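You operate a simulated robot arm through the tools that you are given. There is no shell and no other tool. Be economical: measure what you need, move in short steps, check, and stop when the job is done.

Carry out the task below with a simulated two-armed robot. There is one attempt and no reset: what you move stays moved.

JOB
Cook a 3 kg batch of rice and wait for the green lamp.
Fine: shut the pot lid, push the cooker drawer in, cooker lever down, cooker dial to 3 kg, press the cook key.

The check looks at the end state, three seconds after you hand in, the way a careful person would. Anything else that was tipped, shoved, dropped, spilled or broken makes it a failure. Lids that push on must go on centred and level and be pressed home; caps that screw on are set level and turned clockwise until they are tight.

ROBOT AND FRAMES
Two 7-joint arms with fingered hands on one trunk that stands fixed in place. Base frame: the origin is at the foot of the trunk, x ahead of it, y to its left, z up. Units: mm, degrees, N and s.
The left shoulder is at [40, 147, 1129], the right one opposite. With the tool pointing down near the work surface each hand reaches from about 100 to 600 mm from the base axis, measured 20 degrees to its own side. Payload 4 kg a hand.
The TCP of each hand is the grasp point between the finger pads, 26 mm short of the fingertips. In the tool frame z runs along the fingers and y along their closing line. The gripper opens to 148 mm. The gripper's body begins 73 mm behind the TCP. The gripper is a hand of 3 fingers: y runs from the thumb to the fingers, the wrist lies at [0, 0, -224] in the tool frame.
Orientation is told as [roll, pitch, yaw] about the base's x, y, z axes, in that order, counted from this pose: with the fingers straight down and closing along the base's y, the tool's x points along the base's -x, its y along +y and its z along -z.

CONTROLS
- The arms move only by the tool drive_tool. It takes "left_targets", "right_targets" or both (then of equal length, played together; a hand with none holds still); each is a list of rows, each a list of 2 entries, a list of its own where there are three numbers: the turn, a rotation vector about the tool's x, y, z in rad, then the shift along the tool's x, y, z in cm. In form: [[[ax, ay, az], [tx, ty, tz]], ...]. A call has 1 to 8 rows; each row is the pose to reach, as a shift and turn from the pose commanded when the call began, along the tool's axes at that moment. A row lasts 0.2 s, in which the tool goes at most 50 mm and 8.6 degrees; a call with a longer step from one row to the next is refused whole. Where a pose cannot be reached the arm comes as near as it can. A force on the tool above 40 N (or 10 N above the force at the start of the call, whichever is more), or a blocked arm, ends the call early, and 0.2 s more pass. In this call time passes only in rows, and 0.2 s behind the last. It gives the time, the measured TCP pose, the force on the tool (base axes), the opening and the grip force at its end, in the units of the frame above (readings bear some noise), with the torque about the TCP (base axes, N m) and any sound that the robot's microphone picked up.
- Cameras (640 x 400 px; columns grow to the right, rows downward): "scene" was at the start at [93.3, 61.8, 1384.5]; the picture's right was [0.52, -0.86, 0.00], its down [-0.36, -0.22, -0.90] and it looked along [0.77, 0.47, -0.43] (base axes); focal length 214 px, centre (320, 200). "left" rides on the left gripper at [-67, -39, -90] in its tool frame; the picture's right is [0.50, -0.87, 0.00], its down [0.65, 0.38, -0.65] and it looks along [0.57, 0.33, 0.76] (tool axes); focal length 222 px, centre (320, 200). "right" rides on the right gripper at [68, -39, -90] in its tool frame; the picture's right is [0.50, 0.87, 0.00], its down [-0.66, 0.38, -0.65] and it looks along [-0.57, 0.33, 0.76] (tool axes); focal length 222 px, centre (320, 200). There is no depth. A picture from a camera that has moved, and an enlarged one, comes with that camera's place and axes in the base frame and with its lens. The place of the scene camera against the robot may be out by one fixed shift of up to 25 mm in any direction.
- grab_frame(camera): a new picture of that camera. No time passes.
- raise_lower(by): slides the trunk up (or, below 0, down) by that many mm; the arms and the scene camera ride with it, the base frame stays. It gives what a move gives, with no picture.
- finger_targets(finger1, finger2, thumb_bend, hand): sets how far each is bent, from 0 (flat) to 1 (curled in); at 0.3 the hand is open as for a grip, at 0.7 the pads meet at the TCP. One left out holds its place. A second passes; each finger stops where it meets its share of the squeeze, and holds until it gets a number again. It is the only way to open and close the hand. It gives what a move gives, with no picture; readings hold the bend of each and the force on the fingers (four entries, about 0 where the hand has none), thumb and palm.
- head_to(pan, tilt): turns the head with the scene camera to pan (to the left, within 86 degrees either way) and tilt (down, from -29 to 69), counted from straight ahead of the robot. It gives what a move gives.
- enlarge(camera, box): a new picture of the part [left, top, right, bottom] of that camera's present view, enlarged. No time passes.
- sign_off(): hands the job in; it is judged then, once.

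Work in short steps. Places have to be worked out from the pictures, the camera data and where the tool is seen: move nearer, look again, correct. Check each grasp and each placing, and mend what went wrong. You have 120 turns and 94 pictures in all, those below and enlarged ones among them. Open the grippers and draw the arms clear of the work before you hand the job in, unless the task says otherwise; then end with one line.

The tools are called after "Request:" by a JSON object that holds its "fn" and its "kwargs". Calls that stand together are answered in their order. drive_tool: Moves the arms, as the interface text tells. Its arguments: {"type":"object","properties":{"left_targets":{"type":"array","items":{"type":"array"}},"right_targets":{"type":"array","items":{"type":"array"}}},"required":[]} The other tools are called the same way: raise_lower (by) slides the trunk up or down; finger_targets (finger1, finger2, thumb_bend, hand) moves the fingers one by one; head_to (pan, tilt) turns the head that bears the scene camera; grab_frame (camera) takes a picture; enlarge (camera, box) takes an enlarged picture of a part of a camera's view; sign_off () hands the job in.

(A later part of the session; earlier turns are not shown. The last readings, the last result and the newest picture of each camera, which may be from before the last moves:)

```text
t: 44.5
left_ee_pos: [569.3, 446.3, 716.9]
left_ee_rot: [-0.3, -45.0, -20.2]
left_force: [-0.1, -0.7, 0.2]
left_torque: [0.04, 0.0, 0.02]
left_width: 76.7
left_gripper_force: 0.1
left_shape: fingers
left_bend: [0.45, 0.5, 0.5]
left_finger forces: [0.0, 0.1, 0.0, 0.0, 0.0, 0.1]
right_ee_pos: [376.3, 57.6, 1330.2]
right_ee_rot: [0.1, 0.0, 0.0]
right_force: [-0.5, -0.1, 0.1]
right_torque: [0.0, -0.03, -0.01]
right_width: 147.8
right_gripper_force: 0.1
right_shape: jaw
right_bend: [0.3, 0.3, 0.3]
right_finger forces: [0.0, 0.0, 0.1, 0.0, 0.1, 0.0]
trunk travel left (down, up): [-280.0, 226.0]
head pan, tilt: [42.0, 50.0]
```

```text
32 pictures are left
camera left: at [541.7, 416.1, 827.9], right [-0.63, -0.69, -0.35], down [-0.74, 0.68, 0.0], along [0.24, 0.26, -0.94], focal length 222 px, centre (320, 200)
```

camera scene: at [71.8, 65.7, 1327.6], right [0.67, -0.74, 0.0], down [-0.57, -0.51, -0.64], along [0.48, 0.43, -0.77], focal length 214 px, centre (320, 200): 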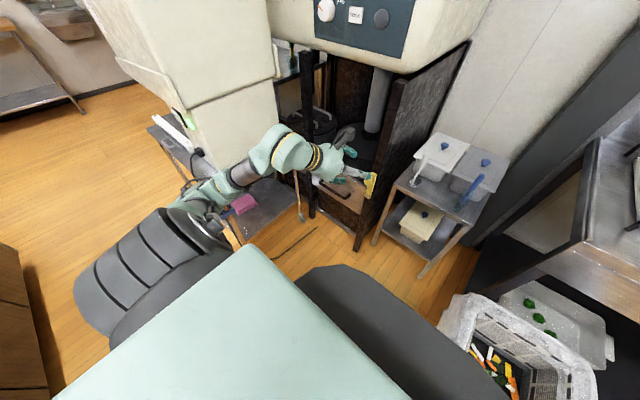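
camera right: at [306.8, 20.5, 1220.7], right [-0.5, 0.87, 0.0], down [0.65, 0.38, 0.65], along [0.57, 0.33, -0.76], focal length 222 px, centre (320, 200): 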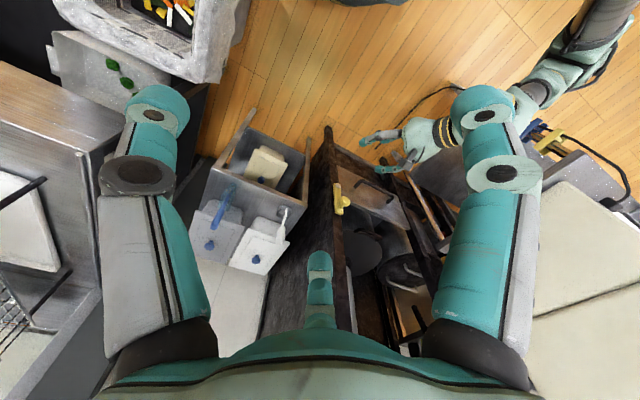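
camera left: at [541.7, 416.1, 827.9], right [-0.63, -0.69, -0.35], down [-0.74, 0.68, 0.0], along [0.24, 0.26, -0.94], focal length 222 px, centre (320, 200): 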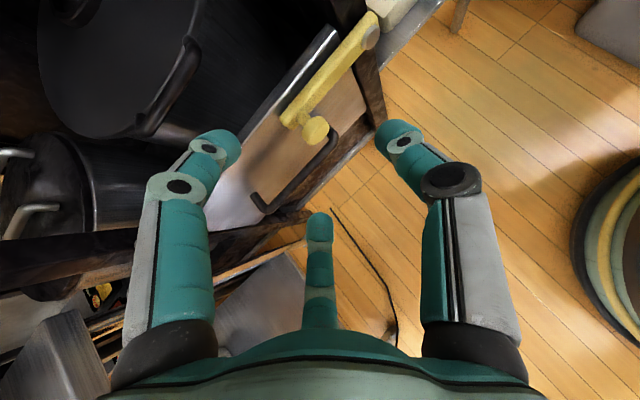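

The knob and pivot are both at about z 584, so the lever is horizontal (90°). I'll lower the trunk, close the fingers and press down on the knob to see whether it goes further.

Request:
{"fn": "raise_lower", "kwargs": {"by": -120}}

Request:
{"fn": "finger_targets", "kwargs": {"hand": "left", "finger1": 0.7, "finger2": 0.7, "thumb_bend": 0.7}}

Request:
{"fn": "drive_tool", "kwargs": {"left_targets": [[[0, 0, 0], [-2.5, 0, -2.5]], [[0, 0, 0], [-4.8, 0.2, -1]], [[0, 0, 0], [-6.5, 0.6, 1]], [[0, 0, 0], [-8.0, 1.0, 3]]]}}

Request:
{"fn": "grab_frame", "kwargs": {"camera": "left"}}

```text
t: 46.0
left_ee_pos: [570.4, 446.0, 596.8]
left_ee_rot: [-0.1, -45.0, -20.1]
left_force: [-0.3, -0.3, 1.0]
left_torque: [-0.01, 0.0, -0.04]
left_width: 76.7
left_gripper_force: 0.0
left_shape: fingers
left_bend: [0.45, 0.5, 0.5]
left_finger forces: [0.0, 0.0, 0.0, 0.0, 0.0, 0.0]
right_ee_pos: [376.9, 58.4, 1209.9]
right_ee_rot: [0.1, 0.0, -0.1]
right_force: [0.2, -0.4, 0.3]
right_torque: [0.0, 0.01, 0.04]
right_width: 148.2
right_gripper_force: 0.0
right_shape: jaw
right_bend: [0.3, 0.3, 0.3]
right_finger forces: [0.0, 0.0, 0.0, 0.1, 0.1, 0.0]
trunk travel left (down, up): [-160.0, 346.0]
head pan, tilt: [42.0, 50.0]
```

```text
t: 47.0
left_ee_pos: [571.1, 447.3, 595.8]
left_ee_rot: [-0.2, -45.1, -20.1]
left_force: [0.6, -0.8, 0.5]
left_torque: [-0.01, -0.01, 0.0]
left_width: 0.3
left_gripper_force: 0.1
left_shape: fingers
left_bend: [0.69, 0.69, 0.7]
left_finger forces: [0.0, 0.0, 0.0, 0.1, 0.0, 0.0]
right_ee_pos: [378.2, 58.8, 1209.7]
right_ee_rot: [0.2, 0.0, -0.1]
right_force: [0.0, 0.6, 0.6]
right_torque: [0.01, 0.0, 0.03]
right_width: 147.9
right_gripper_force: 0.0
right_shape: jaw
right_bend: [0.3, 0.3, 0.3]
right_finger forces: [0.0, 0.1, 0.0, 0.0, 0.0, 0.0]
trunk travel left (down, up): [-160.0, 346.0]
head pan, tilt: [42.0, 50.0]
```

```text
t: 48.0
left_ee_pos: [647.0, 428.2, 631.9]
left_ee_rot: [-0.1, -45.0, -20.1]
left_force: [-0.7, 0.4, -1.0]
left_torque: [0.03, 0.03, 0.03]
left_width: 0.3
left_gripper_force: 0.0
left_shape: fingers
left_bend: [0.69, 0.69, 0.7]
left_finger forces: [0.0, 0.0, 0.0, 0.0, 0.1, 0.0]
right_ee_pos: [378.4, 58.0, 1210.1]
right_ee_rot: [0.1, 0.1, 0.0]
right_force: [-0.5, -1.2, 0.2]
right_torque: [0.04, 0.01, -0.01]
right_width: 147.7
right_gripper_force: 0.0
right_shape: jaw
right_bend: [0.3, 0.3, 0.3]
right_finger forces: [0.0, 0.1, 0.0, 0.0, 0.0, 0.0]
trunk travel left (down, up): [-160.0, 346.0]
head pan, tilt: [42.0, 50.0]
```

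```text
31 pictures are left
camera left: at [620.5, 398.3, 742.9], right [-0.63, -0.69, -0.35], down [-0.74, 0.68, 0.0], along [0.24, 0.26, -0.94], focal length 222 px, centre (320, 200)
```

left: 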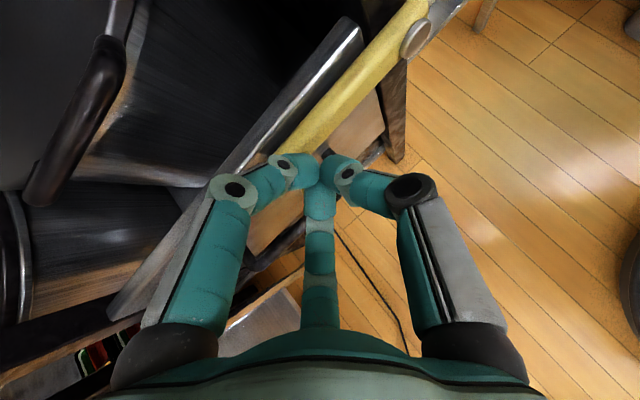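

The fingers are right above the knob. I'll press straight down in small steps.

Request:
{"fn": "drive_tool", "kwargs": {"left_targets": [[[0, 0, 0], [0.18, 0.27, 1.23]], [[0, 0, 0], [0.89, 0.27, 1.94]], [[0, 0, 0], [1.6, 0.27, 2.64]], [[0, 0, 0], [2.3, 0.27, 3.34]], [[0, 0, 0], [3.0, 0.27, 4.04]], [[0, 0, 0], [3.7, 0.27, 4.74]]]}}

Request:
{"fn": "grab_frame", "kwargs": {"camera": "left"}}

Request:
{"fn": "enlarge", "kwargs": {"camera": "scene", "box": [310, 80, 400, 170]}}

```text
t: 49.4
left_ee_pos: [654.2, 421.3, 572.6]
left_ee_rot: [-0.4, -45.1, -20.4]
left_force: [3.9, -12.1, 6.8]
left_torque: [0.09, -0.03, -0.25]
left_width: 9.5
left_gripper_force: 11.0
left_shape: fingers
left_bend: [0.64, 0.81, 0.69]
left_finger forces: [12.1, 10.5, 0.1, 0.1, 0.1, 0.0]
right_ee_pos: [374.3, 55.9, 1210.9]
right_ee_rot: [0.2, -0.1, 0.0]
right_force: [0.6, 0.4, 0.1]
right_torque: [0.03, -0.01, -0.01]
right_width: 147.8
right_gripper_force: 0.1
right_shape: jaw
right_bend: [0.3, 0.3, 0.3]
right_finger forces: [0.0, 0.1, 0.1, 0.0, 0.0, 0.0]
trunk travel left (down, up): [-160.0, 346.0]
head pan, tilt: [42.0, 50.0]
```

```text
30 pictures are left
camera left: at [626.2, 392.3, 683.9], right [-0.64, -0.69, -0.35], down [-0.73, 0.68, 0.0], along [0.24, 0.25, -0.94], focal length 222 px, centre (320, 200)
```

left: 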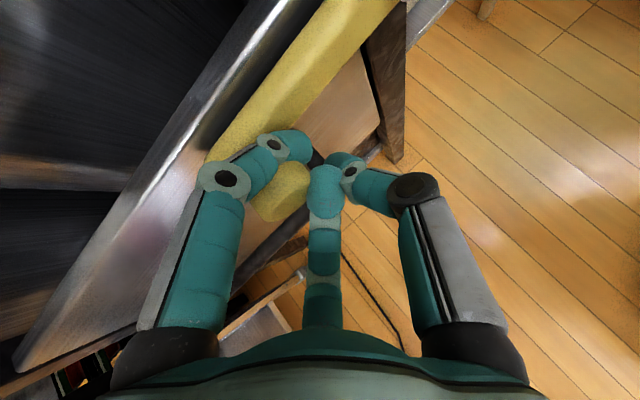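

```text
4.44 times, centred on (355, 125) of scene
camera zoom: at [70.1, 62.8, 1208.2], right [0.67, -0.74, 0.0], down [-0.57, -0.51, -0.64], along [0.48, 0.43, -0.76], focal length 953 px, centre (164, 533)
```

zoom: 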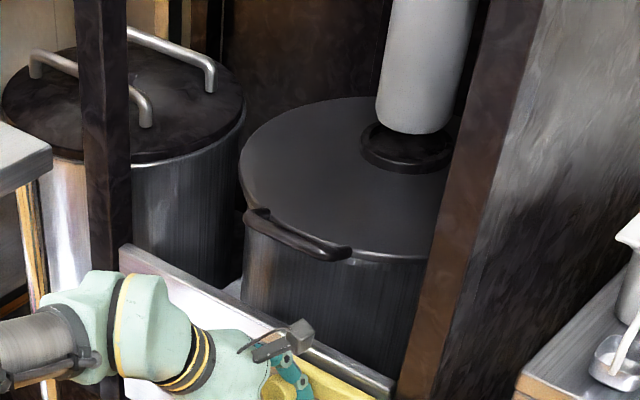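

The fingers slid off the side of the round knob, which did not move. I'll lift, centre over the knob's stem at y≈434 and a bit deeper, and press again with a clear force.

Request:
{"fn": "drive_tool", "kwargs": {"left_targets": [[[0, 0, 0], [-2.13, 0, -2.1]], [[0, 0, 0], [-4.26, 0, -4.22]], [[0, 0, 0], [-5.03, 1.68, -3.44]], [[0, 0, 0], [-4.3, 1.68, -2.74]]]}}

Request:
{"fn": "grab_frame", "kwargs": {"camera": "left"}}

```text
t: 50.3
left_ee_pos: [662.5, 429.7, 624.5]
left_ee_rot: [-2.3, -44.4, -19.1]
left_force: [-7.6, -11.9, -3.0]
left_torque: [-0.3, 0.23, -0.17]
left_width: 6.6
left_gripper_force: 8.0
left_shape: fingers
left_bend: [0.69, 0.69, 0.67]
left_finger forces: [0.6, 10.2, 0.0, 0.0, 5.3, 0.1]
right_ee_pos: [377.5, 60.8, 1210.1]
right_ee_rot: [0.1, 0.1, 0.2]
right_force: [-0.1, -0.5, 0.3]
right_torque: [-0.03, 0.01, 0.01]
right_width: 148.2
right_gripper_force: 0.1
right_shape: jaw
right_bend: [0.3, 0.3, 0.3]
right_finger forces: [0.0, 0.1, 0.0, 0.0, 0.0, 0.0]
trunk travel left (down, up): [-160.0, 346.0]
head pan, tilt: [42.0, 50.0]
stopped in row 4 (left hand): the force on the tool passed its limit at 46 N (the readings are from after the stop); the commanded pose is now the measured one
```

```text
28 pictures are left
camera left: at [636.7, 402.0, 737.5], right [-0.64, -0.69, -0.32], down [-0.73, 0.68, 0.0], along [0.22, 0.24, -0.95], focal length 222 px, centre (320, 200)
```

left: 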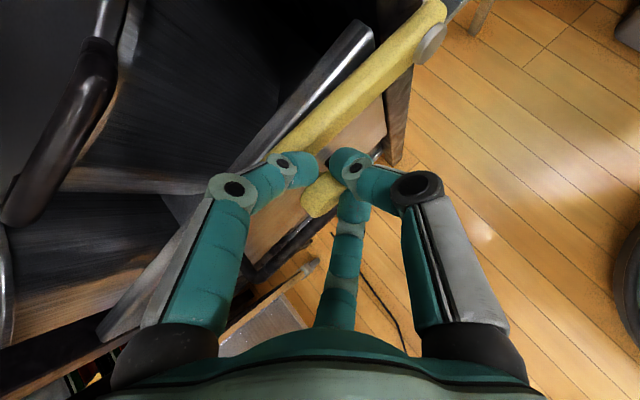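

One finger snagged the knob on the way up (46 N). I'll retreat straight back to clear it and look at the lever.

Request:
{"fn": "drive_tool", "kwargs": {"left_targets": [[[0, 0, 0], [1.5, -0.7, -1.5]], [[0, 0, 0], [3, -1.4, -3]], [[0, 0, 0], [3, -1.4, -6]], [[0, 0, 0], [1.5, -1.4, -9]]]}}

Request:
{"fn": "grab_frame", "kwargs": {"camera": "left"}}

```text
t: 51.3
left_ee_pos: [588.9, 446.7, 681.6]
left_ee_rot: [-1.7, -44.6, -19.3]
left_force: [0.6, -0.4, -0.7]
left_torque: [-0.01, -0.02, 0.02]
left_width: 0.0
left_gripper_force: 0.1
left_shape: fingers
left_bend: [0.7, 0.7, 0.7]
left_finger forces: [0.0, 0.0, 0.1, 0.0, 0.0, 0.0]
right_ee_pos: [377.2, 58.9, 1210.6]
right_ee_rot: [0.2, 0.0, 0.0]
right_force: [-0.2, -0.2, 0.5]
right_torque: [0.05, -0.03, 0.0]
right_width: 147.9
right_gripper_force: 0.1
right_shape: jaw
right_bend: [0.3, 0.3, 0.3]
right_finger forces: [0.0, 0.1, 0.1, 0.1, 0.0, 0.0]
trunk travel left (down, up): [-160.0, 346.0]
head pan, tilt: [42.0, 50.0]
```

```text
27 pictures are left
camera left: at [562.3, 418.2, 793.7], right [-0.64, -0.69, -0.33], down [-0.73, 0.68, 0.0], along [0.23, 0.24, -0.94], focal length 222 px, centre (320, 200)
```

left: 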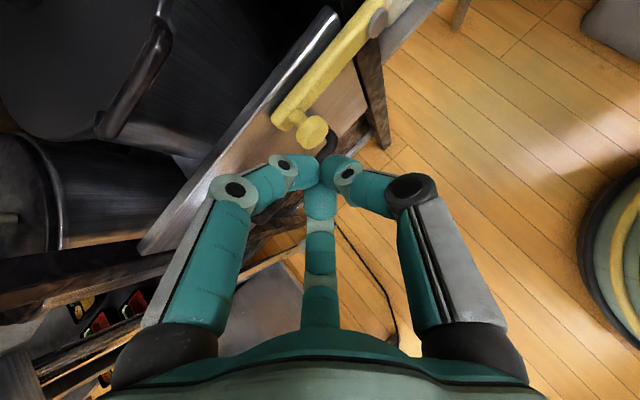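

The lever is unchanged, near 92°. I'll line the fingertips up over the stem (tip at about [678, 432, 620]) and press down until either the lever moves or the force limit trips.

Request:
{"fn": "drive_tool", "kwargs": {"left_targets": [[[0, 0, 0], [-0.9, 0.8, 3.8]], [[0, 0, 0], [-1.87, 1.61, 8.1]], [[0, 0, 0], [-1.02, 1.61, 8.94]], [[0, 0, 0], [-0.17, 1.61, 9.8]], [[0, 0, 0], [0.68, 1.61, 10.64]], [[0, 0, 0], [1.53, 1.61, 11.5]]]}}

Request:
{"fn": "grab_frame", "kwargs": {"camera": "left"}}

```text
t: 52.5
left_ee_pos: [667.4, 435.4, 612.6]
left_ee_rot: [-1.6, -45.9, -19.1]
left_force: [-5.8, 1.1, 19.3]
left_torque: [-0.11, -0.03, -0.07]
left_width: 3.7
left_gripper_force: 14.0
left_shape: fingers
left_bend: [0.67, 0.73, 0.7]
left_finger forces: [0.1, 21.2, 0.0, 0.0, 5.9, 0.0]
right_ee_pos: [375.3, 59.7, 1209.9]
right_ee_rot: [0.1, -0.1, 0.2]
right_force: [0.3, 0.0, 0.4]
right_torque: [-0.01, 0.01, 0.02]
right_width: 147.9
right_gripper_force: 0.0
right_shape: jaw
right_bend: [0.3, 0.3, 0.3]
right_finger forces: [0.0, 0.1, 0.0, 0.0, 0.0, 0.0]
trunk travel left (down, up): [-160.0, 346.0]
head pan, tilt: [42.0, 50.0]
stopped in row 6 (left hand): the force on the tool passed its limit at 45 N (the readings are from after the stop); the commanded pose is now the measured one
```

```text
26 pictures are left
camera left: at [638.9, 407.6, 724.2], right [-0.63, -0.7, -0.34], down [-0.74, 0.68, -0.02], along [0.25, 0.24, -0.94], focal length 222 px, centre (320, 200)
```

left: 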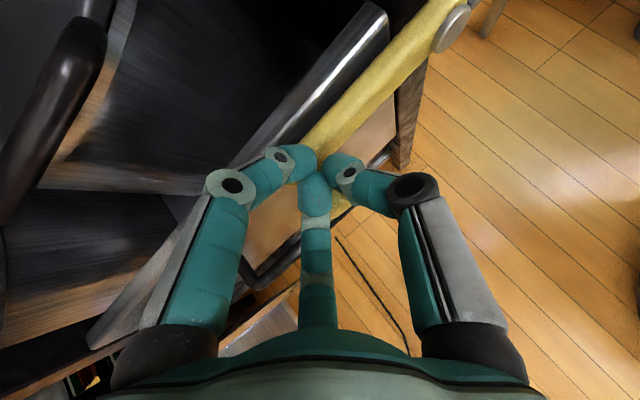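

The knob took 45 N downward without moving, so horizontal is its end stop and the lever is down. I'll retreat up and back, then raise the trunk for the panel.

Request:
{"fn": "drive_tool", "kwargs": {"left_targets": [[[0, 0, 0], [-2.1, 0, -2.1]], [[0, 0, 0], [-3.5, 0, -4.5]], [[0, 0, 0], [-2, 0, -9]], [[0, 0, 0], [0, 0, -13]], [[0, 0, 0], [1, 0, -17.5]]]}}

Request:
{"fn": "raise_lower", "kwargs": {"by": 190}}

Request:
{"fn": "head_to", "kwargs": {"pan": 36, "tilt": 25}}

Request:
{"fn": "grab_frame", "kwargs": {"camera": "scene"}}

```text
t: 53.7
left_ee_pos: [541.7, 481.9, 724.4]
left_ee_rot: [-1.8, -45.6, -19.3]
left_force: [0.2, -0.9, -0.1]
left_torque: [-0.02, -0.02, 0.01]
left_width: 0.5
left_gripper_force: 0.0
left_shape: fingers
left_bend: [0.69, 0.7, 0.7]
left_finger forces: [0.0, 0.0, 0.0, 0.0, 0.0, 0.0]
right_ee_pos: [375.9, 60.4, 1210.9]
right_ee_rot: [0.1, 0.0, 0.2]
right_force: [0.7, 0.1, 0.0]
right_torque: [0.02, -0.04, -0.01]
right_width: 147.7
right_gripper_force: 0.0
right_shape: jaw
right_bend: [0.3, 0.3, 0.3]
right_finger forces: [0.0, 0.0, 0.0, 0.1, 0.0, 0.0]
trunk travel left (down, up): [-160.0, 346.0]
head pan, tilt: [42.0, 50.0]
```

```text
t: 55.8
left_ee_pos: [542.9, 484.0, 912.6]
left_ee_rot: [-1.9, -45.4, -19.2]
left_force: [-0.1, 0.4, -0.5]
left_torque: [0.01, -0.03, -0.01]
left_width: 0.5
left_gripper_force: 0.1
left_shape: fingers
left_bend: [0.69, 0.7, 0.7]
left_finger forces: [0.0, 0.0, 0.0, 0.0, 0.0, 0.0]
right_ee_pos: [377.5, 58.8, 1399.4]
right_ee_rot: [0.1, 0.0, 0.1]
right_force: [-0.1, 0.3, -0.2]
right_torque: [0.02, -0.02, -0.01]
right_width: 147.8
right_gripper_force: 0.0
right_shape: jaw
right_bend: [0.3, 0.3, 0.3]
right_finger forces: [0.0, 0.0, 0.0, 0.1, 0.0, 0.1]
trunk travel left (down, up): [-350.0, 156.0]
head pan, tilt: [42.0, 50.0]
```

```text
t: 56.7
left_ee_pos: [542.2, 483.1, 912.2]
left_ee_rot: [-1.8, -45.3, -19.2]
left_force: [-0.4, 0.6, 0.9]
left_torque: [0.01, -0.01, 0.01]
left_width: 0.5
left_gripper_force: 0.2
left_shape: fingers
left_bend: [0.69, 0.7, 0.7]
left_finger forces: [0.0, 0.0, 0.0, 0.1, 0.0, 0.0]
right_ee_pos: [377.8, 60.4, 1399.4]
right_ee_rot: [0.0, 0.0, 0.1]
right_force: [0.6, 0.3, 0.1]
right_torque: [0.03, 0.02, 0.01]
right_width: 147.9
right_gripper_force: 0.1
right_shape: jaw
right_bend: [0.3, 0.3, 0.3]
right_finger forces: [0.1, 0.1, 0.1, 0.1, 0.0, 0.0]
trunk travel left (down, up): [-350.0, 156.0]
head pan, tilt: [36.0, 25.0]
```

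```text
25 pictures are left
camera scene: at [89.0, 68.3, 1434.4], right [0.59, -0.81, 0.0], down [-0.34, -0.25, -0.91], along [0.73, 0.53, -0.42], focal length 214 px, centre (320, 200)
```

scene: 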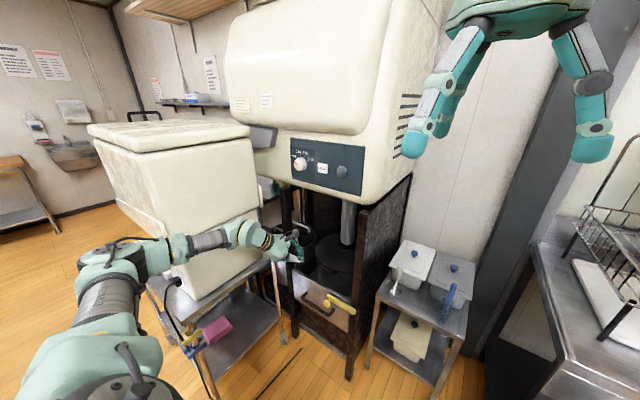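

The panel is in clear view. I'll bring the hand up to a standoff about 110 mm in front of the dial, pitched nearly horizontal and yawed 20° left.

Request:
{"fn": "drive_tool", "kwargs": {"left_targets": [[[-0.077, -0.0725, -0.042], [-3.05, 1.64, -2.05]], [[-0.154, -0.145, -0.084], [-6.1, 3.28, -4.1]], [[-0.231, -0.2175, -0.126], [-9.15, 4.92, -6.15]], [[-0.308, -0.29, -0.168], [-12.2, 6.56, -8.2]], [[-0.385, -0.3625, -0.21], [-15.25, 8.2, -10.25]], [[-0.462, -0.435, -0.252], [-18.3, 9.84, -12.3]], [[-0.539, -0.5075, -0.294], [-21.35, 11.48, -14.35]], [[-0.615, -0.58, -0.336], [-24.37, 13.1, -16.36]]]}}

Request:
{"fn": "grab_frame", "kwargs": {"camera": "left"}}

```text
t: 58.5
left_ee_pos: [642.1, 592.2, 1197.5]
left_ee_rot: [-9.7, -78.9, 28.8]
left_force: [-0.2, 0.3, -0.9]
left_torque: [0.03, 0.01, -0.03]
left_width: 0.6
left_gripper_force: 0.0
left_shape: fingers
left_bend: [0.69, 0.7, 0.7]
left_finger forces: [0.0, 0.0, 0.1, 0.1, 0.1, 0.1]
right_ee_pos: [377.8, 59.5, 1400.3]
right_ee_rot: [0.1, 0.1, 0.2]
right_force: [-0.4, 0.0, 0.1]
right_torque: [0.01, -0.01, 0.01]
right_width: 147.7
right_gripper_force: 0.1
right_shape: jaw
right_bend: [0.3, 0.3, 0.3]
right_finger forces: [0.0, 0.1, 0.1, 0.0, 0.0, 0.0]
trunk travel left (down, up): [-350.0, 156.0]
head pan, tilt: [36.0, 25.0]
```

```text
24 pictures are left
camera left: at [583.6, 533.6, 1282.6], right [0.2, -0.86, -0.46], down [-0.84, 0.09, -0.53], along [0.5, 0.5, -0.71], focal length 222 px, centre (320, 200)
```

left: 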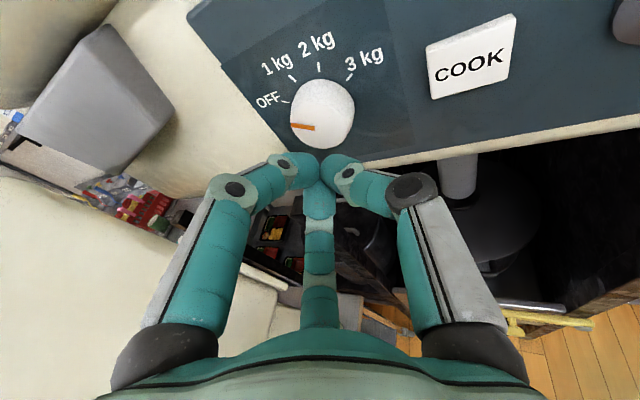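

The dial face is at about [742, 621, 1187], roughly 55 mm across, and COOK is at about [750, 512, 1180]. I'll align the tool axis with the panel normal and open the fingers to fit the dial.

Request:
{"fn": "drive_tool", "kwargs": {"left_targets": [[[0.119, -0.039, 0], [-0.1, 0.8, 0.85]], [[0.238, -0.078, 0], [-0.23, 1.62, 1.72]]]}}

Request:
{"fn": "finger_targets", "kwargs": {"hand": "left", "finger1": 0.4, "finger2": 0.4, "thumb_bend": 0.4}}

Request:
{"fn": "drive_tool", "kwargs": {"left_targets": [[[0, 0, -0.148], [0, 0, 0]], [[0, 0, -0.296], [0, 0, 0]], [[0, 0, -0.444], [0, 0, 0]], [[0, 0, -0.592], [0, 0, 0]], [[0, 0, -0.74], [0, 0, 0]], [[0, 0, -0.888], [0, 0, 0]], [[0, 0, -1.03], [0, 0, 0]]]}}

Request:
{"fn": "grab_frame", "kwargs": {"camera": "left"}}

```text
t: 59.1
left_ee_pos: [653.1, 612.7, 1196.5]
left_ee_rot: [-33.2, -83.1, 38.7]
left_force: [-0.2, 0.4, -0.1]
left_torque: [-0.02, -0.02, 0.0]
left_width: 0.2
left_gripper_force: 0.0
left_shape: fingers
left_bend: [0.69, 0.7, 0.7]
left_finger forces: [0.0, 0.0, 0.1, 0.1, 0.1, 0.0]
right_ee_pos: [377.2, 60.8, 1398.5]
right_ee_rot: [0.0, 0.0, 0.2]
right_force: [-0.3, -0.1, -0.1]
right_torque: [0.0, 0.01, 0.01]
right_width: 147.8
right_gripper_force: 0.1
right_shape: jaw
right_bend: [0.3, 0.3, 0.3]
right_finger forces: [0.0, 0.0, 0.0, 0.1, 0.0, 0.0]
trunk travel left (down, up): [-350.0, 156.0]
head pan, tilt: [36.0, 25.0]
```

```text
t: 60.1
left_ee_pos: [653.5, 612.6, 1197.2]
left_ee_rot: [-33.6, -83.0, 39.0]
left_force: [-1.0, -0.8, 0.5]
left_torque: [0.0, 0.0, 0.0]
left_width: 94.6
left_gripper_force: 0.2
left_shape: fingers
left_bend: [0.4, 0.4, 0.4]
left_finger forces: [0.0, 0.0, 0.1, 0.0, 0.0, 0.0]
right_ee_pos: [377.6, 59.4, 1399.5]
right_ee_rot: [0.0, 0.1, 0.1]
right_force: [0.3, 0.1, 0.2]
right_torque: [0.01, 0.01, -0.05]
right_width: 147.9
right_gripper_force: 0.1
right_shape: jaw
right_bend: [0.3, 0.3, 0.3]
right_finger forces: [0.0, 0.0, 0.1, 0.0, 0.1, 0.0]
trunk travel left (down, up): [-350.0, 156.0]
head pan, tilt: [36.0, 25.0]
```

```text
t: 61.7
left_ee_pos: [653.4, 613.3, 1196.6]
left_ee_rot: [-83.4, -26.9, 92.1]
left_force: [-0.1, -0.1, 1.0]
left_torque: [-0.01, 0.01, 0.02]
left_width: 94.7
left_gripper_force: 0.0
left_shape: fingers
left_bend: [0.4, 0.4, 0.4]
left_finger forces: [0.0, 0.1, 0.0, 0.0, 0.0, 0.1]
right_ee_pos: [378.6, 60.3, 1398.7]
right_ee_rot: [0.0, 0.2, 0.0]
right_force: [-1.2, -0.3, 0.1]
right_torque: [0.01, -0.02, 0.0]
right_width: 147.9
right_gripper_force: 0.0
right_shape: jaw
right_bend: [0.3, 0.3, 0.3]
right_finger forces: [0.1, 0.0, 0.1, 0.0, 0.0, 0.1]
trunk travel left (down, up): [-350.0, 156.0]
head pan, tilt: [36.0, 25.0]
```

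```text
23 pictures are left
camera left: at [567.6, 648.1, 1270.6], right [0.13, -0.83, 0.54], down [-0.68, -0.48, -0.56], along [0.73, -0.29, -0.62], focal length 222 px, centre (320, 200)
```

left: 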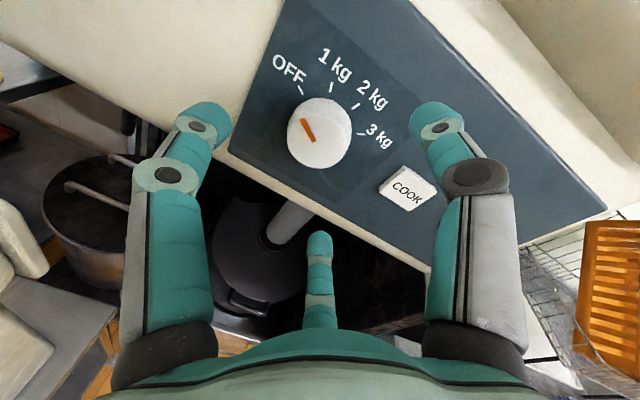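

The dial face now triangulates cleanly to [743.5, 621.6, 1185]. I'll advance 83 mm and close on the dial.

Request:
{"fn": "drive_tool", "kwargs": {"left_targets": [[[0, 0, 0], [0, 0.1, 3]], [[0, 0, 0], [0, 0.3, 6]], [[0, 0, 0], [0, 0.3, 7.4]], [[0, 0, 0], [0, 0.3, 8.2]]]}}

Request:
{"fn": "finger_targets", "kwargs": {"hand": "left", "finger1": 0.7, "finger2": 0.7, "thumb_bend": 0.7}}

Request:
{"fn": "grab_frame", "kwargs": {"camera": "left"}}

```text
t: 62.5
left_ee_pos: [711.2, 621.4, 1191.4]
left_ee_rot: [-83.4, -27.3, 92.5]
left_force: [-54.7, -12.3, -11.6]
left_torque: [1.08, -2.77, -2.31]
left_width: 96.8
left_gripper_force: 27.4
left_shape: fingers
left_bend: [0.4, 0.4, 0.37]
left_finger forces: [0.1, 0.1, 0.0, 0.0, 54.9, 0.0]
right_ee_pos: [367.2, 58.4, 1401.0]
right_ee_rot: [0.1, -0.3, 0.1]
right_force: [0.7, 0.7, 0.5]
right_torque: [-0.01, 0.04, 0.03]
right_width: 148.0
right_gripper_force: 0.1
right_shape: jaw
right_bend: [0.3, 0.3, 0.3]
right_finger forces: [0.0, 0.0, 0.0, 0.1, 0.1, 0.0]
trunk travel left (down, up): [-350.0, 156.0]
head pan, tilt: [36.0, 25.0]
stopped in row 3 (left hand): the force on the tool passed its limit at 46 N (the readings are from after the stop); the commanded pose is now the measured one
```

```text
t: 63.5
left_ee_pos: [710.4, 619.4, 1197.0]
left_ee_rot: [-84.1, -27.1, 92.6]
left_force: [-39.9, -4.7, 8.7]
left_torque: [0.02, -2.43, -1.49]
left_width: 57.9
left_gripper_force: 27.4
left_shape: fingers
left_bend: [0.59, 0.53, 0.49]
left_finger forces: [7.0, 7.4, 0.0, 0.0, 40.1, 0.0]
right_ee_pos: [365.6, 57.6, 1401.4]
right_ee_rot: [0.1, -0.5, 0.1]
right_force: [0.1, -0.2, -0.8]
right_torque: [0.01, 0.01, 0.04]
right_width: 147.8
right_gripper_force: 0.1
right_shape: jaw
right_bend: [0.3, 0.3, 0.3]
right_finger forces: [0.1, 0.0, 0.0, 0.0, 0.0, 0.0]
trunk travel left (down, up): [-350.0, 156.0]
head pan, tilt: [36.0, 25.0]
```

```text
22 pictures are left
camera left: at [624.7, 654.0, 1269.1], right [0.13, -0.83, 0.54], down [-0.67, -0.47, -0.57], along [0.73, -0.29, -0.62], focal length 222 px, centre (320, 200)
```

left: 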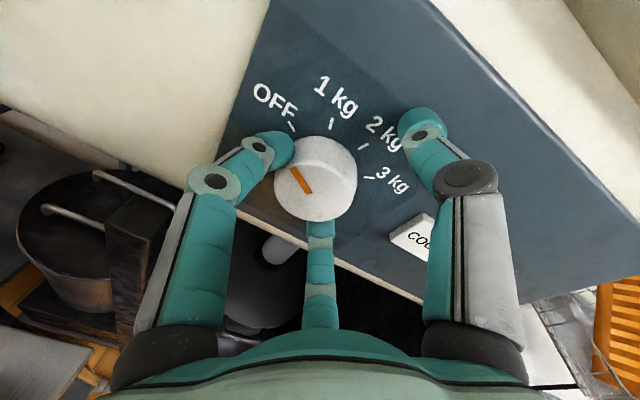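

The thumb tip is jammed against the panel above the dial while the other fingers already touch the dial. I'll back off 12 mm so the thumb can close.

Request:
{"fn": "drive_tool", "kwargs": {"left_targets": [[[0, 0, 0], [0, 0, -0.6]], [[0, 0, 0], [0, 0, -1.2]]]}}

Request:
{"fn": "finger_targets", "kwargs": {"hand": "left", "finger1": 0.7, "finger2": 0.7, "thumb_bend": 0.7}}

Request:
{"fn": "grab_frame", "kwargs": {"camera": "left"}}

```text
t: 64.1
left_ee_pos: [710.2, 618.6, 1187.7]
left_ee_rot: [-83.1, -27.2, 92.0]
left_force: [5.2, 4.0, 6.6]
left_torque: [0.1, -0.14, 0.09]
left_width: 33.6
left_gripper_force: 7.3
left_shape: fingers
left_bend: [0.59, 0.58, 0.56]
left_finger forces: [9.1, 3.5, 0.1, 0.0, 1.9, 0.0]
right_ee_pos: [378.2, 59.5, 1398.2]
right_ee_rot: [0.0, 0.0, 0.2]
right_force: [0.0, -0.5, 0.5]
right_torque: [-0.03, 0.03, -0.02]
right_width: 148.0
right_gripper_force: 0.0
right_shape: jaw
right_bend: [0.3, 0.3, 0.3]
right_finger forces: [0.0, 0.1, 0.1, 0.1, 0.1, 0.0]
trunk travel left (down, up): [-350.0, 156.0]
head pan, tilt: [36.0, 25.0]
```

```text
t: 65.1
left_ee_pos: [709.3, 618.0, 1189.4]
left_ee_rot: [-83.1, -27.1, 91.9]
left_force: [4.8, -4.7, 6.2]
left_torque: [0.11, -0.1, -0.1]
left_width: 34.0
left_gripper_force: 16.0
left_shape: fingers
left_bend: [0.58, 0.58, 0.6]
left_finger forces: [8.7, 10.0, 0.0, 0.0, 13.1, 0.1]
right_ee_pos: [378.5, 57.3, 1399.6]
right_ee_rot: [0.2, 0.1, 0.1]
right_force: [0.3, -0.1, -1.2]
right_torque: [0.02, 0.02, -0.03]
right_width: 147.9
right_gripper_force: 0.1
right_shape: jaw
right_bend: [0.3, 0.3, 0.3]
right_finger forces: [0.0, 0.0, 0.0, 0.0, 0.1, 0.1]
trunk travel left (down, up): [-350.0, 156.0]
head pan, tilt: [36.0, 25.0]
```

```text
21 pictures are left
camera left: at [624.4, 651.9, 1263.4], right [0.13, -0.83, 0.54], down [-0.68, -0.47, -0.56], along [0.72, -0.29, -0.63], focal length 222 px, centre (320, 200)
```

left: 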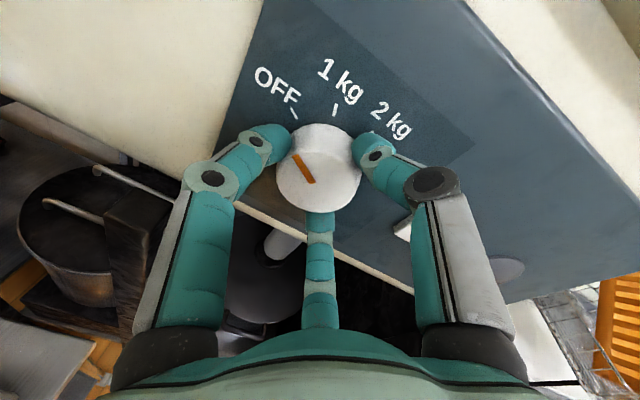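

All three digits now grip the dial evenly (9, 10 and 13 N). I'll turn it clockwise by about 68° and look.

Request:
{"fn": "drive_tool", "kwargs": {"left_targets": [[[0, 0, 0.14], [0, 0, 0]], [[0, 0, 0.28], [0, 0, 0]], [[0, 0, 0.42], [0, 0, 0]], [[0, 0, 0.56], [0, 0, 0]], [[0, 0, 0.7], [0, 0, 0]], [[0, 0, 0.84], [0, 0, 0]], [[0, 0, 0.98], [0, 0, 0]], [[0, 0, 1.12], [0, 0, 0]]]}}

Request:
{"fn": "grab_frame", "kwargs": {"camera": "left"}}

```text
t: 66.9
left_ee_pos: [709.1, 616.7, 1189.6]
left_ee_rot: [14.7, -83.8, -9.6]
left_force: [1.1, -8.6, 6.6]
left_torque: [-0.03, -0.53, -0.03]
left_width: 34.1
left_gripper_force: 17.0
left_shape: fingers
left_bend: [0.58, 0.58, 0.6]
left_finger forces: [13.5, 8.0, 0.0, 0.1, 12.7, 0.0]
right_ee_pos: [376.4, 57.6, 1397.9]
right_ee_rot: [0.2, 0.1, 0.1]
right_force: [-0.3, 0.4, -0.5]
right_torque: [-0.01, -0.01, -0.02]
right_width: 147.7
right_gripper_force: 0.1
right_shape: jaw
right_bend: [0.3, 0.3, 0.3]
right_finger forces: [0.1, 0.1, 0.0, 0.1, 0.0, 0.0]
trunk travel left (down, up): [-350.0, 156.0]
head pan, tilt: [36.0, 25.0]
```

```text
20 pictures are left
camera left: at [631.4, 568.7, 1264.0], right [0.02, -0.85, -0.52], down [-0.75, 0.33, -0.57], along [0.66, 0.4, -0.63], focal length 222 px, centre (320, 200)
```

left: 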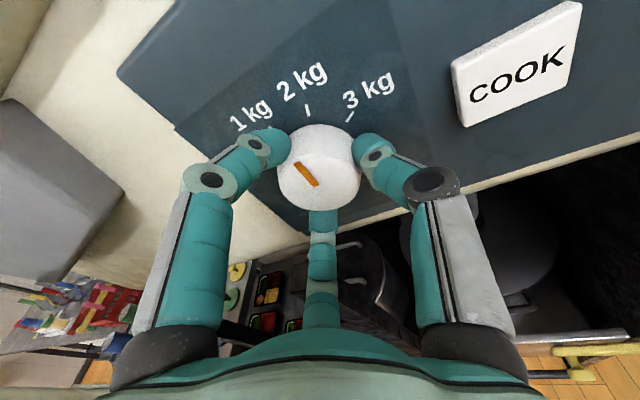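

The dial turned with the hand by about 64° and now points just past 1 kg. Tick spacing looks like roughly 45°, so about 70° remain; I'll turn 60° more and check.

Request:
{"fn": "drive_tool", "kwargs": {"left_targets": [[[0, 0, 0.14], [0, 0, 0]], [[0, 0, 0.28], [0, 0, 0]], [[0, 0, 0.42], [0, 0, 0]], [[0, 0, 0.56], [0, 0, 0]], [[0, 0, 0.7], [0, 0, 0]], [[0, 0, 0.84], [0, 0, 0]], [[0, 0, 0.95], [0, 0, 0]], [[0, 0, 1.05], [0, 0, 0]]]}}

Request:
{"fn": "grab_frame", "kwargs": {"camera": "left"}}

```text
t: 68.7
left_ee_pos: [709.6, 617.6, 1188.4]
left_ee_rot: [83.1, -28.0, -81.5]
left_force: [-6.7, -12.4, -5.6]
left_torque: [-0.09, -0.34, -0.37]
left_width: 34.3
left_gripper_force: 20.4
left_shape: fingers
left_bend: [0.58, 0.58, 0.59]
left_finger forces: [16.6, 8.7, 0.0, 0.0, 16.2, 0.0]
right_ee_pos: [377.0, 57.8, 1399.0]
right_ee_rot: [0.2, 0.0, 0.1]
right_force: [-0.3, -0.1, 0.6]
right_torque: [-0.03, -0.01, 0.01]
right_width: 147.8
right_gripper_force: 0.1
right_shape: jaw
right_bend: [0.3, 0.3, 0.3]
right_finger forces: [0.0, 0.1, 0.0, 0.1, 0.0, 0.1]
trunk travel left (down, up): [-350.0, 156.0]
head pan, tilt: [36.0, 25.0]
```

```text
19 pictures are left
camera left: at [628.0, 531.9, 1195.2], right [-0.11, 0.02, -0.99], down [-0.71, 0.69, 0.09], along [0.69, 0.72, -0.06], focal length 222 px, centre (320, 200)
```

left: 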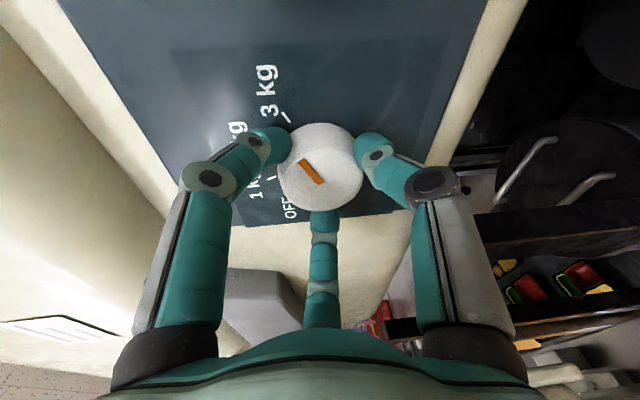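

By my 3D estimate the pointer is at about 58° right of vertical and the 3 kg tick at about 54°, so it should be on or near 3 kg. I'll release, back off and check with a clear view.

Request:
{"fn": "finger_targets", "kwargs": {"hand": "left", "finger1": 0.4, "finger2": 0.4, "thumb_bend": 0.4}}

Request:
{"fn": "drive_tool", "kwargs": {"left_targets": [[[0, 0, 0], [0, 0, -4]], [[0, 0, 0], [0, 0, -8]], [[0, 0, -0.14], [0, 0, -9]], [[0, 0, -0.28], [0, 0, -9]], [[0, 0, -0.42], [0, 0, -9]], [[0, 0, -0.56], [0, 0, -9]], [[0, 0, -0.7], [0, 0, -9]], [[0, 0, -0.84], [0, 0, -9]]]}}

Request:
{"fn": "enlarge", "kwargs": {"camera": "left", "box": [220, 0, 480, 200]}}

Request:
{"fn": "enlarge", "kwargs": {"camera": "scene", "box": [280, 130, 370, 200]}}

```text
t: 69.7
left_ee_pos: [708.5, 620.2, 1188.4]
left_ee_rot: [83.1, -28.3, -81.6]
left_force: [0.8, 0.0, 0.0]
left_torque: [0.0, -0.05, 0.03]
left_width: 95.0
left_gripper_force: 0.6
left_shape: fingers
left_bend: [0.4, 0.4, 0.4]
left_finger forces: [0.5, 0.0, 0.0, 0.0, 0.0, 0.1]
right_ee_pos: [377.7, 60.2, 1399.2]
right_ee_rot: [0.0, 0.1, 0.1]
right_force: [-0.2, -0.4, 0.2]
right_torque: [0.01, 0.04, 0.0]
right_width: 147.9
right_gripper_force: 0.1
right_shape: jaw
right_bend: [0.3, 0.3, 0.3]
right_finger forces: [0.1, 0.0, 0.0, 0.1, 0.0, 0.0]
trunk travel left (down, up): [-350.0, 156.0]
head pan, tilt: [36.0, 25.0]
```

```text
t: 71.5
left_ee_pos: [620.4, 610.0, 1196.7]
left_ee_rot: [65.1, -75.4, -60.6]
left_force: [0.3, -0.5, -0.8]
left_torque: [0.01, 0.01, 0.02]
left_width: 95.0
left_gripper_force: 0.1
left_shape: fingers
left_bend: [0.4, 0.4, 0.4]
left_finger forces: [0.0, 0.0, 0.1, 0.0, 0.1, 0.0]
right_ee_pos: [378.0, 60.2, 1399.1]
right_ee_rot: [0.0, 0.1, 0.1]
right_force: [-0.2, -0.1, -0.2]
right_torque: [-0.02, -0.01, -0.01]
right_width: 148.0
right_gripper_force: 0.0
right_shape: jaw
right_bend: [0.3, 0.3, 0.3]
right_finger forces: [0.0, 0.0, 0.0, 0.0, 0.0, 0.0]
trunk travel left (down, up): [-350.0, 156.0]
head pan, tilt: [36.0, 25.0]
```

```text
2.00 times, centred on (350, 100) of left
camera zoom: at [543.3, 550.1, 1262.3], right [-0.01, -0.73, -0.68], down [-0.75, 0.45, -0.48], along [0.66, 0.51, -0.55], focal length 444 px, centre (260, 400)
```

zoom: 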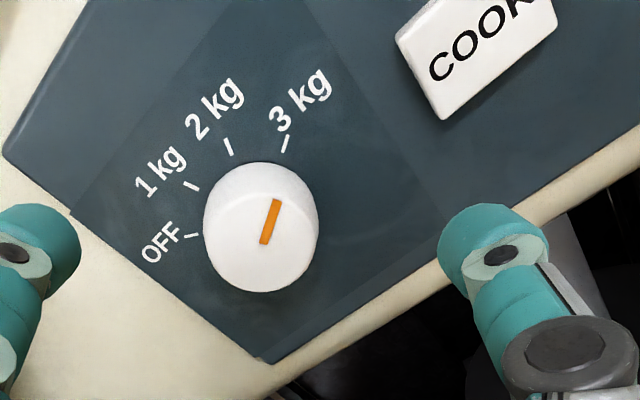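

```text
5.71 times, centred on (325, 165) of scene
camera zoom: at [89.0, 68.4, 1434.4], right [0.59, -0.81, 0.0], down [-0.34, -0.25, -0.91], along [0.73, 0.53, -0.42], focal length 1226 px, centre (291, 400)
```

zoom: 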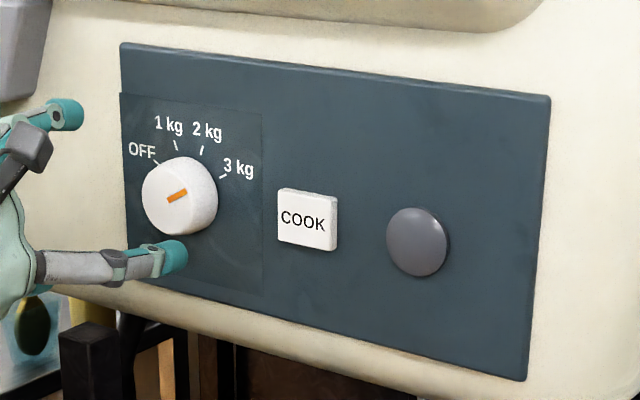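

The pointer is parallel to the 3 kg tick in both views, so the dial is set. COOK refines to [749, 517, 1179]. I'll close the fingers and move in front of the key.

Request:
{"fn": "finger_targets", "kwargs": {"hand": "left", "finger1": 0.7, "finger2": 0.7, "thumb_bend": 0.7}}

Request:
{"fn": "drive_tool", "kwargs": {"left_targets": [[[0, 0, 0], [-0.6, -3.5, 0.5]], [[0, 0, 0], [-1.2, -7, 1.5]], [[0, 0, 0], [-1.95, -10.26, 3]], [[0, 0, 0], [-1.95, -10.26, 5.5]]]}}

Request:
{"fn": "grab_frame", "kwargs": {"camera": "left"}}

```text
t: 72.5
left_ee_pos: [621.5, 610.8, 1196.5]
left_ee_rot: [65.5, -75.3, -61.0]
left_force: [0.3, -0.6, 0.6]
left_torque: [0.0, 0.01, 0.02]
left_width: 0.1
left_gripper_force: 0.1
left_shape: fingers
left_bend: [0.69, 0.69, 0.7]
left_finger forces: [0.1, 0.1, 0.1, 0.0, 0.0, 0.0]
right_ee_pos: [377.2, 59.9, 1398.4]
right_ee_rot: [0.0, 0.0, 0.1]
right_force: [-0.9, -0.2, -0.9]
right_torque: [0.01, 0.0, 0.03]
right_width: 147.9
right_gripper_force: 0.1
right_shape: jaw
right_bend: [0.3, 0.3, 0.3]
right_finger forces: [0.1, 0.1, 0.1, 0.1, 0.1, 0.0]
trunk travel left (down, up): [-350.0, 156.0]
head pan, tilt: [36.0, 25.0]
```

```text
t: 73.5
left_ee_pos: [683.8, 513.9, 1186.8]
left_ee_rot: [65.4, -75.3, -60.8]
left_force: [-0.2, -0.5, 0.9]
left_torque: [-0.01, -0.04, 0.0]
left_width: 0.2
left_gripper_force: 0.1
left_shape: fingers
left_bend: [0.69, 0.69, 0.7]
left_finger forces: [0.0, 0.0, 0.1, 0.1, 0.0, 0.1]
right_ee_pos: [379.4, 60.4, 1397.9]
right_ee_rot: [0.0, 0.1, 0.2]
right_force: [0.8, -0.2, -0.1]
right_torque: [0.0, 0.0, 0.01]
right_width: 147.8
right_gripper_force: 0.0
right_shape: jaw
right_bend: [0.3, 0.3, 0.3]
right_finger forces: [0.0, 0.0, 0.0, 0.0, 0.0, 0.0]
trunk travel left (down, up): [-350.0, 156.0]
head pan, tilt: [36.0, 25.0]
```

```text
16 pictures are left
camera left: at [606.8, 453.1, 1252.1], right [-0.01, -0.73, -0.68], down [-0.75, 0.45, -0.48], along [0.66, 0.51, -0.55], focal length 222 px, centre (320, 200)
```

left: 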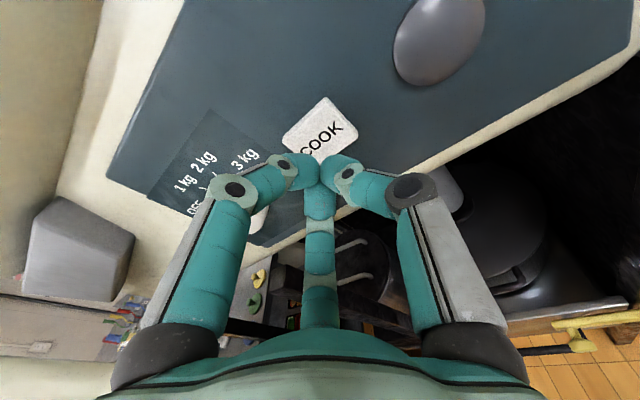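

The fingertips line up with the key. I'll press forward in small steps.

Request:
{"fn": "drive_tool", "kwargs": {"left_targets": [[[0, 0, 0], [-0.2, -0.3, 2]], [[0, 0, 0], [-0.2, -0.3, 3.2]], [[0, 0, 0], [-0.2, -0.3, 3.8]], [[0, 0, 0], [-0.2, -0.3, 4.4]], [[0, 0, 0], [-0.2, -0.3, 5]]]}}

Request:
{"fn": "enlarge", "kwargs": {"camera": "scene", "box": [280, 130, 370, 200]}}

```text
t: 74.8
left_ee_pos: [723.2, 512.9, 1184.7]
left_ee_rot: [65.6, -75.3, -61.1]
left_force: [-46.4, -7.4, -4.6]
left_torque: [0.01, 0.1, -0.32]
left_width: 0.0
left_gripper_force: 29.0
left_shape: fingers
left_bend: [0.72, 0.69, 0.71]
left_finger forces: [17.5, 7.1, 0.1, 0.1, 33.4, 0.1]
right_ee_pos: [368.2, 58.0, 1402.0]
right_ee_rot: [0.1, -0.4, 0.1]
right_force: [0.4, -0.8, -0.7]
right_torque: [0.0, -0.02, -0.01]
right_width: 148.1
right_gripper_force: 0.1
right_shape: jaw
right_bend: [0.3, 0.3, 0.3]
right_finger forces: [0.0, 0.0, 0.0, 0.1, 0.0, 0.0]
trunk travel left (down, up): [-350.0, 156.0]
head pan, tilt: [36.0, 25.0]
heard: click
stopped in row 5 (left hand): the force on the tool passed its limit at 42 N (the readings are from after the stop); the commanded pose is now the measured one
```

```text
5.71 times, centred on (325, 165) of scene
camera zoom: at [77.9, 67.2, 1435.2], right [0.59, -0.81, 0.0], down [-0.33, -0.25, -0.91], along [0.74, 0.53, -0.42], focal length 1226 px, centre (291, 400)
```

zoom: 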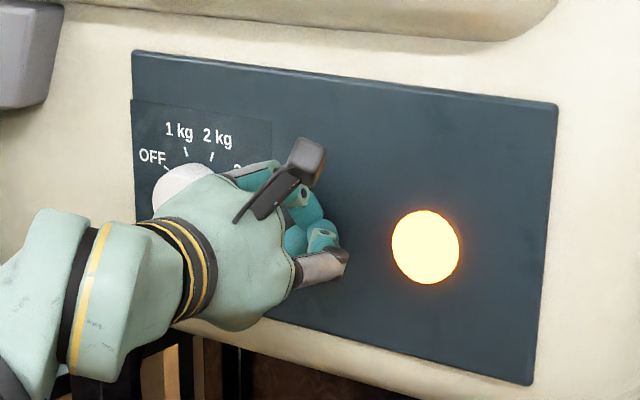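

The key clicked and the lamp glows amber, so the cooker is running. I'll draw the hand back and wait for green.

Request:
{"fn": "drive_tool", "kwargs": {"left_targets": [[[0, 0, 0], [0, 0, -4]], [[0, 0, 0], [0, 0, -8]], [[0, 0, 0], [0, 0, -12]], [[0, 0, 0], [0, 0, -16]], [[0, 0, 0], [0, 0, -20]]]}}

Request:
{"fn": "finger_targets", "kwargs": {"hand": "left", "finger1": 0.3, "finger2": 0.3, "thumb_bend": 0.3}}

Request:
{"fn": "grab_frame", "kwargs": {"camera": "scene"}}

```text
t: 76.2
left_ee_pos: [538.1, 491.1, 1255.1]
left_ee_rot: [89.5, -77.0, -84.5]
left_force: [0.3, 0.1, -0.3]
left_torque: [0.0, 0.01, 0.0]
left_width: 0.0
left_gripper_force: 0.0
left_shape: fingers
left_bend: [0.7, 0.69, 0.7]
left_finger forces: [0.0, 0.0, 0.0, 0.0, 0.1, 0.0]
left hand out of reach, approached as far as the arm can: row 5
right_ee_pos: [380.1, 59.9, 1399.2]
right_ee_rot: [-0.1, 0.0, 0.0]
right_force: [0.3, 0.8, 0.1]
right_torque: [0.0, 0.04, 0.0]
right_width: 148.0
right_gripper_force: 0.1
right_shape: jaw
right_bend: [0.3, 0.3, 0.3]
right_finger forces: [0.1, 0.0, 0.0, 0.0, 0.0, 0.0]
trunk travel left (down, up): [-350.0, 156.0]
head pan, tilt: [36.0, 25.0]
stopped in row 5 (left hand): the arm was blocked; the commanded pose is now the measured one
```

```text
t: 77.2
left_ee_pos: [538.1, 491.8, 1255.5]
left_ee_rot: [89.2, -77.1, -84.5]
left_force: [-0.6, 0.3, 0.2]
left_torque: [-0.02, -0.03, -0.01]
left_width: 126.9
left_gripper_force: 0.0
left_shape: fingers
left_bend: [0.3, 0.3, 0.3]
left_finger forces: [0.0, 0.0, 0.1, 0.0, 0.1, 0.0]
right_ee_pos: [377.0, 59.8, 1399.0]
right_ee_rot: [0.1, 0.0, 0.0]
right_force: [-0.5, -0.3, -0.4]
right_torque: [0.01, 0.02, -0.03]
right_width: 147.9
right_gripper_force: 0.1
right_shape: jaw
right_bend: [0.3, 0.3, 0.3]
right_finger forces: [0.0, 0.0, 0.1, 0.1, 0.0, 0.0]
trunk travel left (down, up): [-350.0, 156.0]
head pan, tilt: [36.0, 25.0]
```

```text
14 pictures are left
camera scene: at [88.7, 68.2, 1434.5], right [0.59, -0.81, 0.0], down [-0.34, -0.25, -0.91], along [0.73, 0.53, -0.42], focal length 214 px, centre (320, 200)
```

scene: 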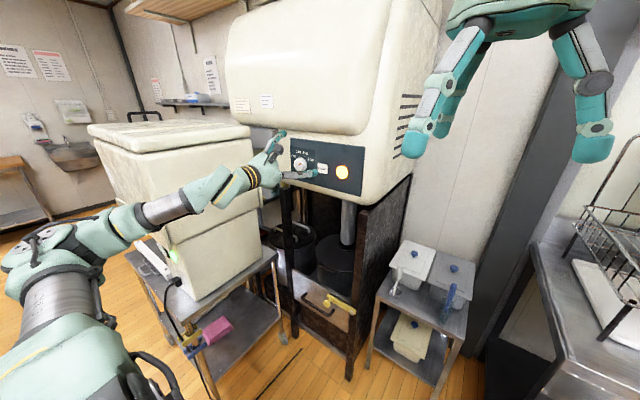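

The lamp is amber, and the bin and cart are where they were. I'll move the hand further back and pitch it down while time passes, then check the lamp.

Request:
{"fn": "drive_tool", "kwargs": {"left_targets": [[[0.03, 0.12, 0.01], [-0.5, 0.2, -1]], [[0.06, 0.24, 0.02], [-1, 0.4, -2.2]], [[0.09, 0.36, 0.03], [-1.5, 0.6, -3.6]], [[0.12, 0.48, 0.04], [-2, 0.8, -5]], [[0.14, 0.6, 0.05], [-2.5, 1, -7]], [[0.15, 0.68, 0.056], [-3, 1, -9]]]}}

Request:
{"fn": "enlarge", "kwargs": {"camera": "scene", "box": [230, 100, 400, 320]}}

```text
t: 78.6
left_ee_pos: [447.0, 485.6, 1287.9]
left_ee_rot: [19.1, -47.0, -18.7]
left_force: [0.8, -0.3, -0.1]
left_torque: [-0.02, 0.02, 0.0]
left_width: 126.9
left_gripper_force: 0.1
left_shape: fingers
left_bend: [0.3, 0.3, 0.3]
left_finger forces: [0.0, 0.0, 0.0, 0.0, 0.0, 0.0]
right_ee_pos: [376.3, 58.3, 1399.9]
right_ee_rot: [0.0, 0.0, 0.0]
right_force: [-0.1, 0.4, 0.1]
right_torque: [0.01, -0.04, 0.03]
right_width: 147.8
right_gripper_force: 0.1
right_shape: jaw
right_bend: [0.3, 0.3, 0.3]
right_finger forces: [0.0, 0.0, 0.0, 0.0, 0.0, 0.0]
trunk travel left (down, up): [-350.0, 156.0]
head pan, tilt: [36.0, 25.0]
```

```text
1.82 times, centred on (315, 210) of scene
camera zoom: at [88.3, 67.6, 1434.5], right [0.59, -0.81, 0.0], down [-0.34, -0.25, -0.91], along [0.73, 0.53, -0.42], focal length 390 px, centre (329, 182)
```

zoom: 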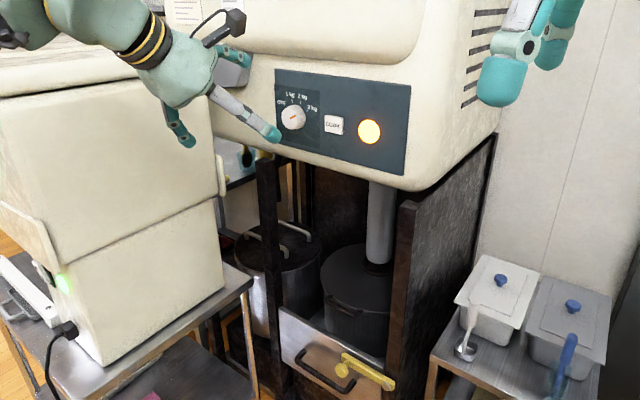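

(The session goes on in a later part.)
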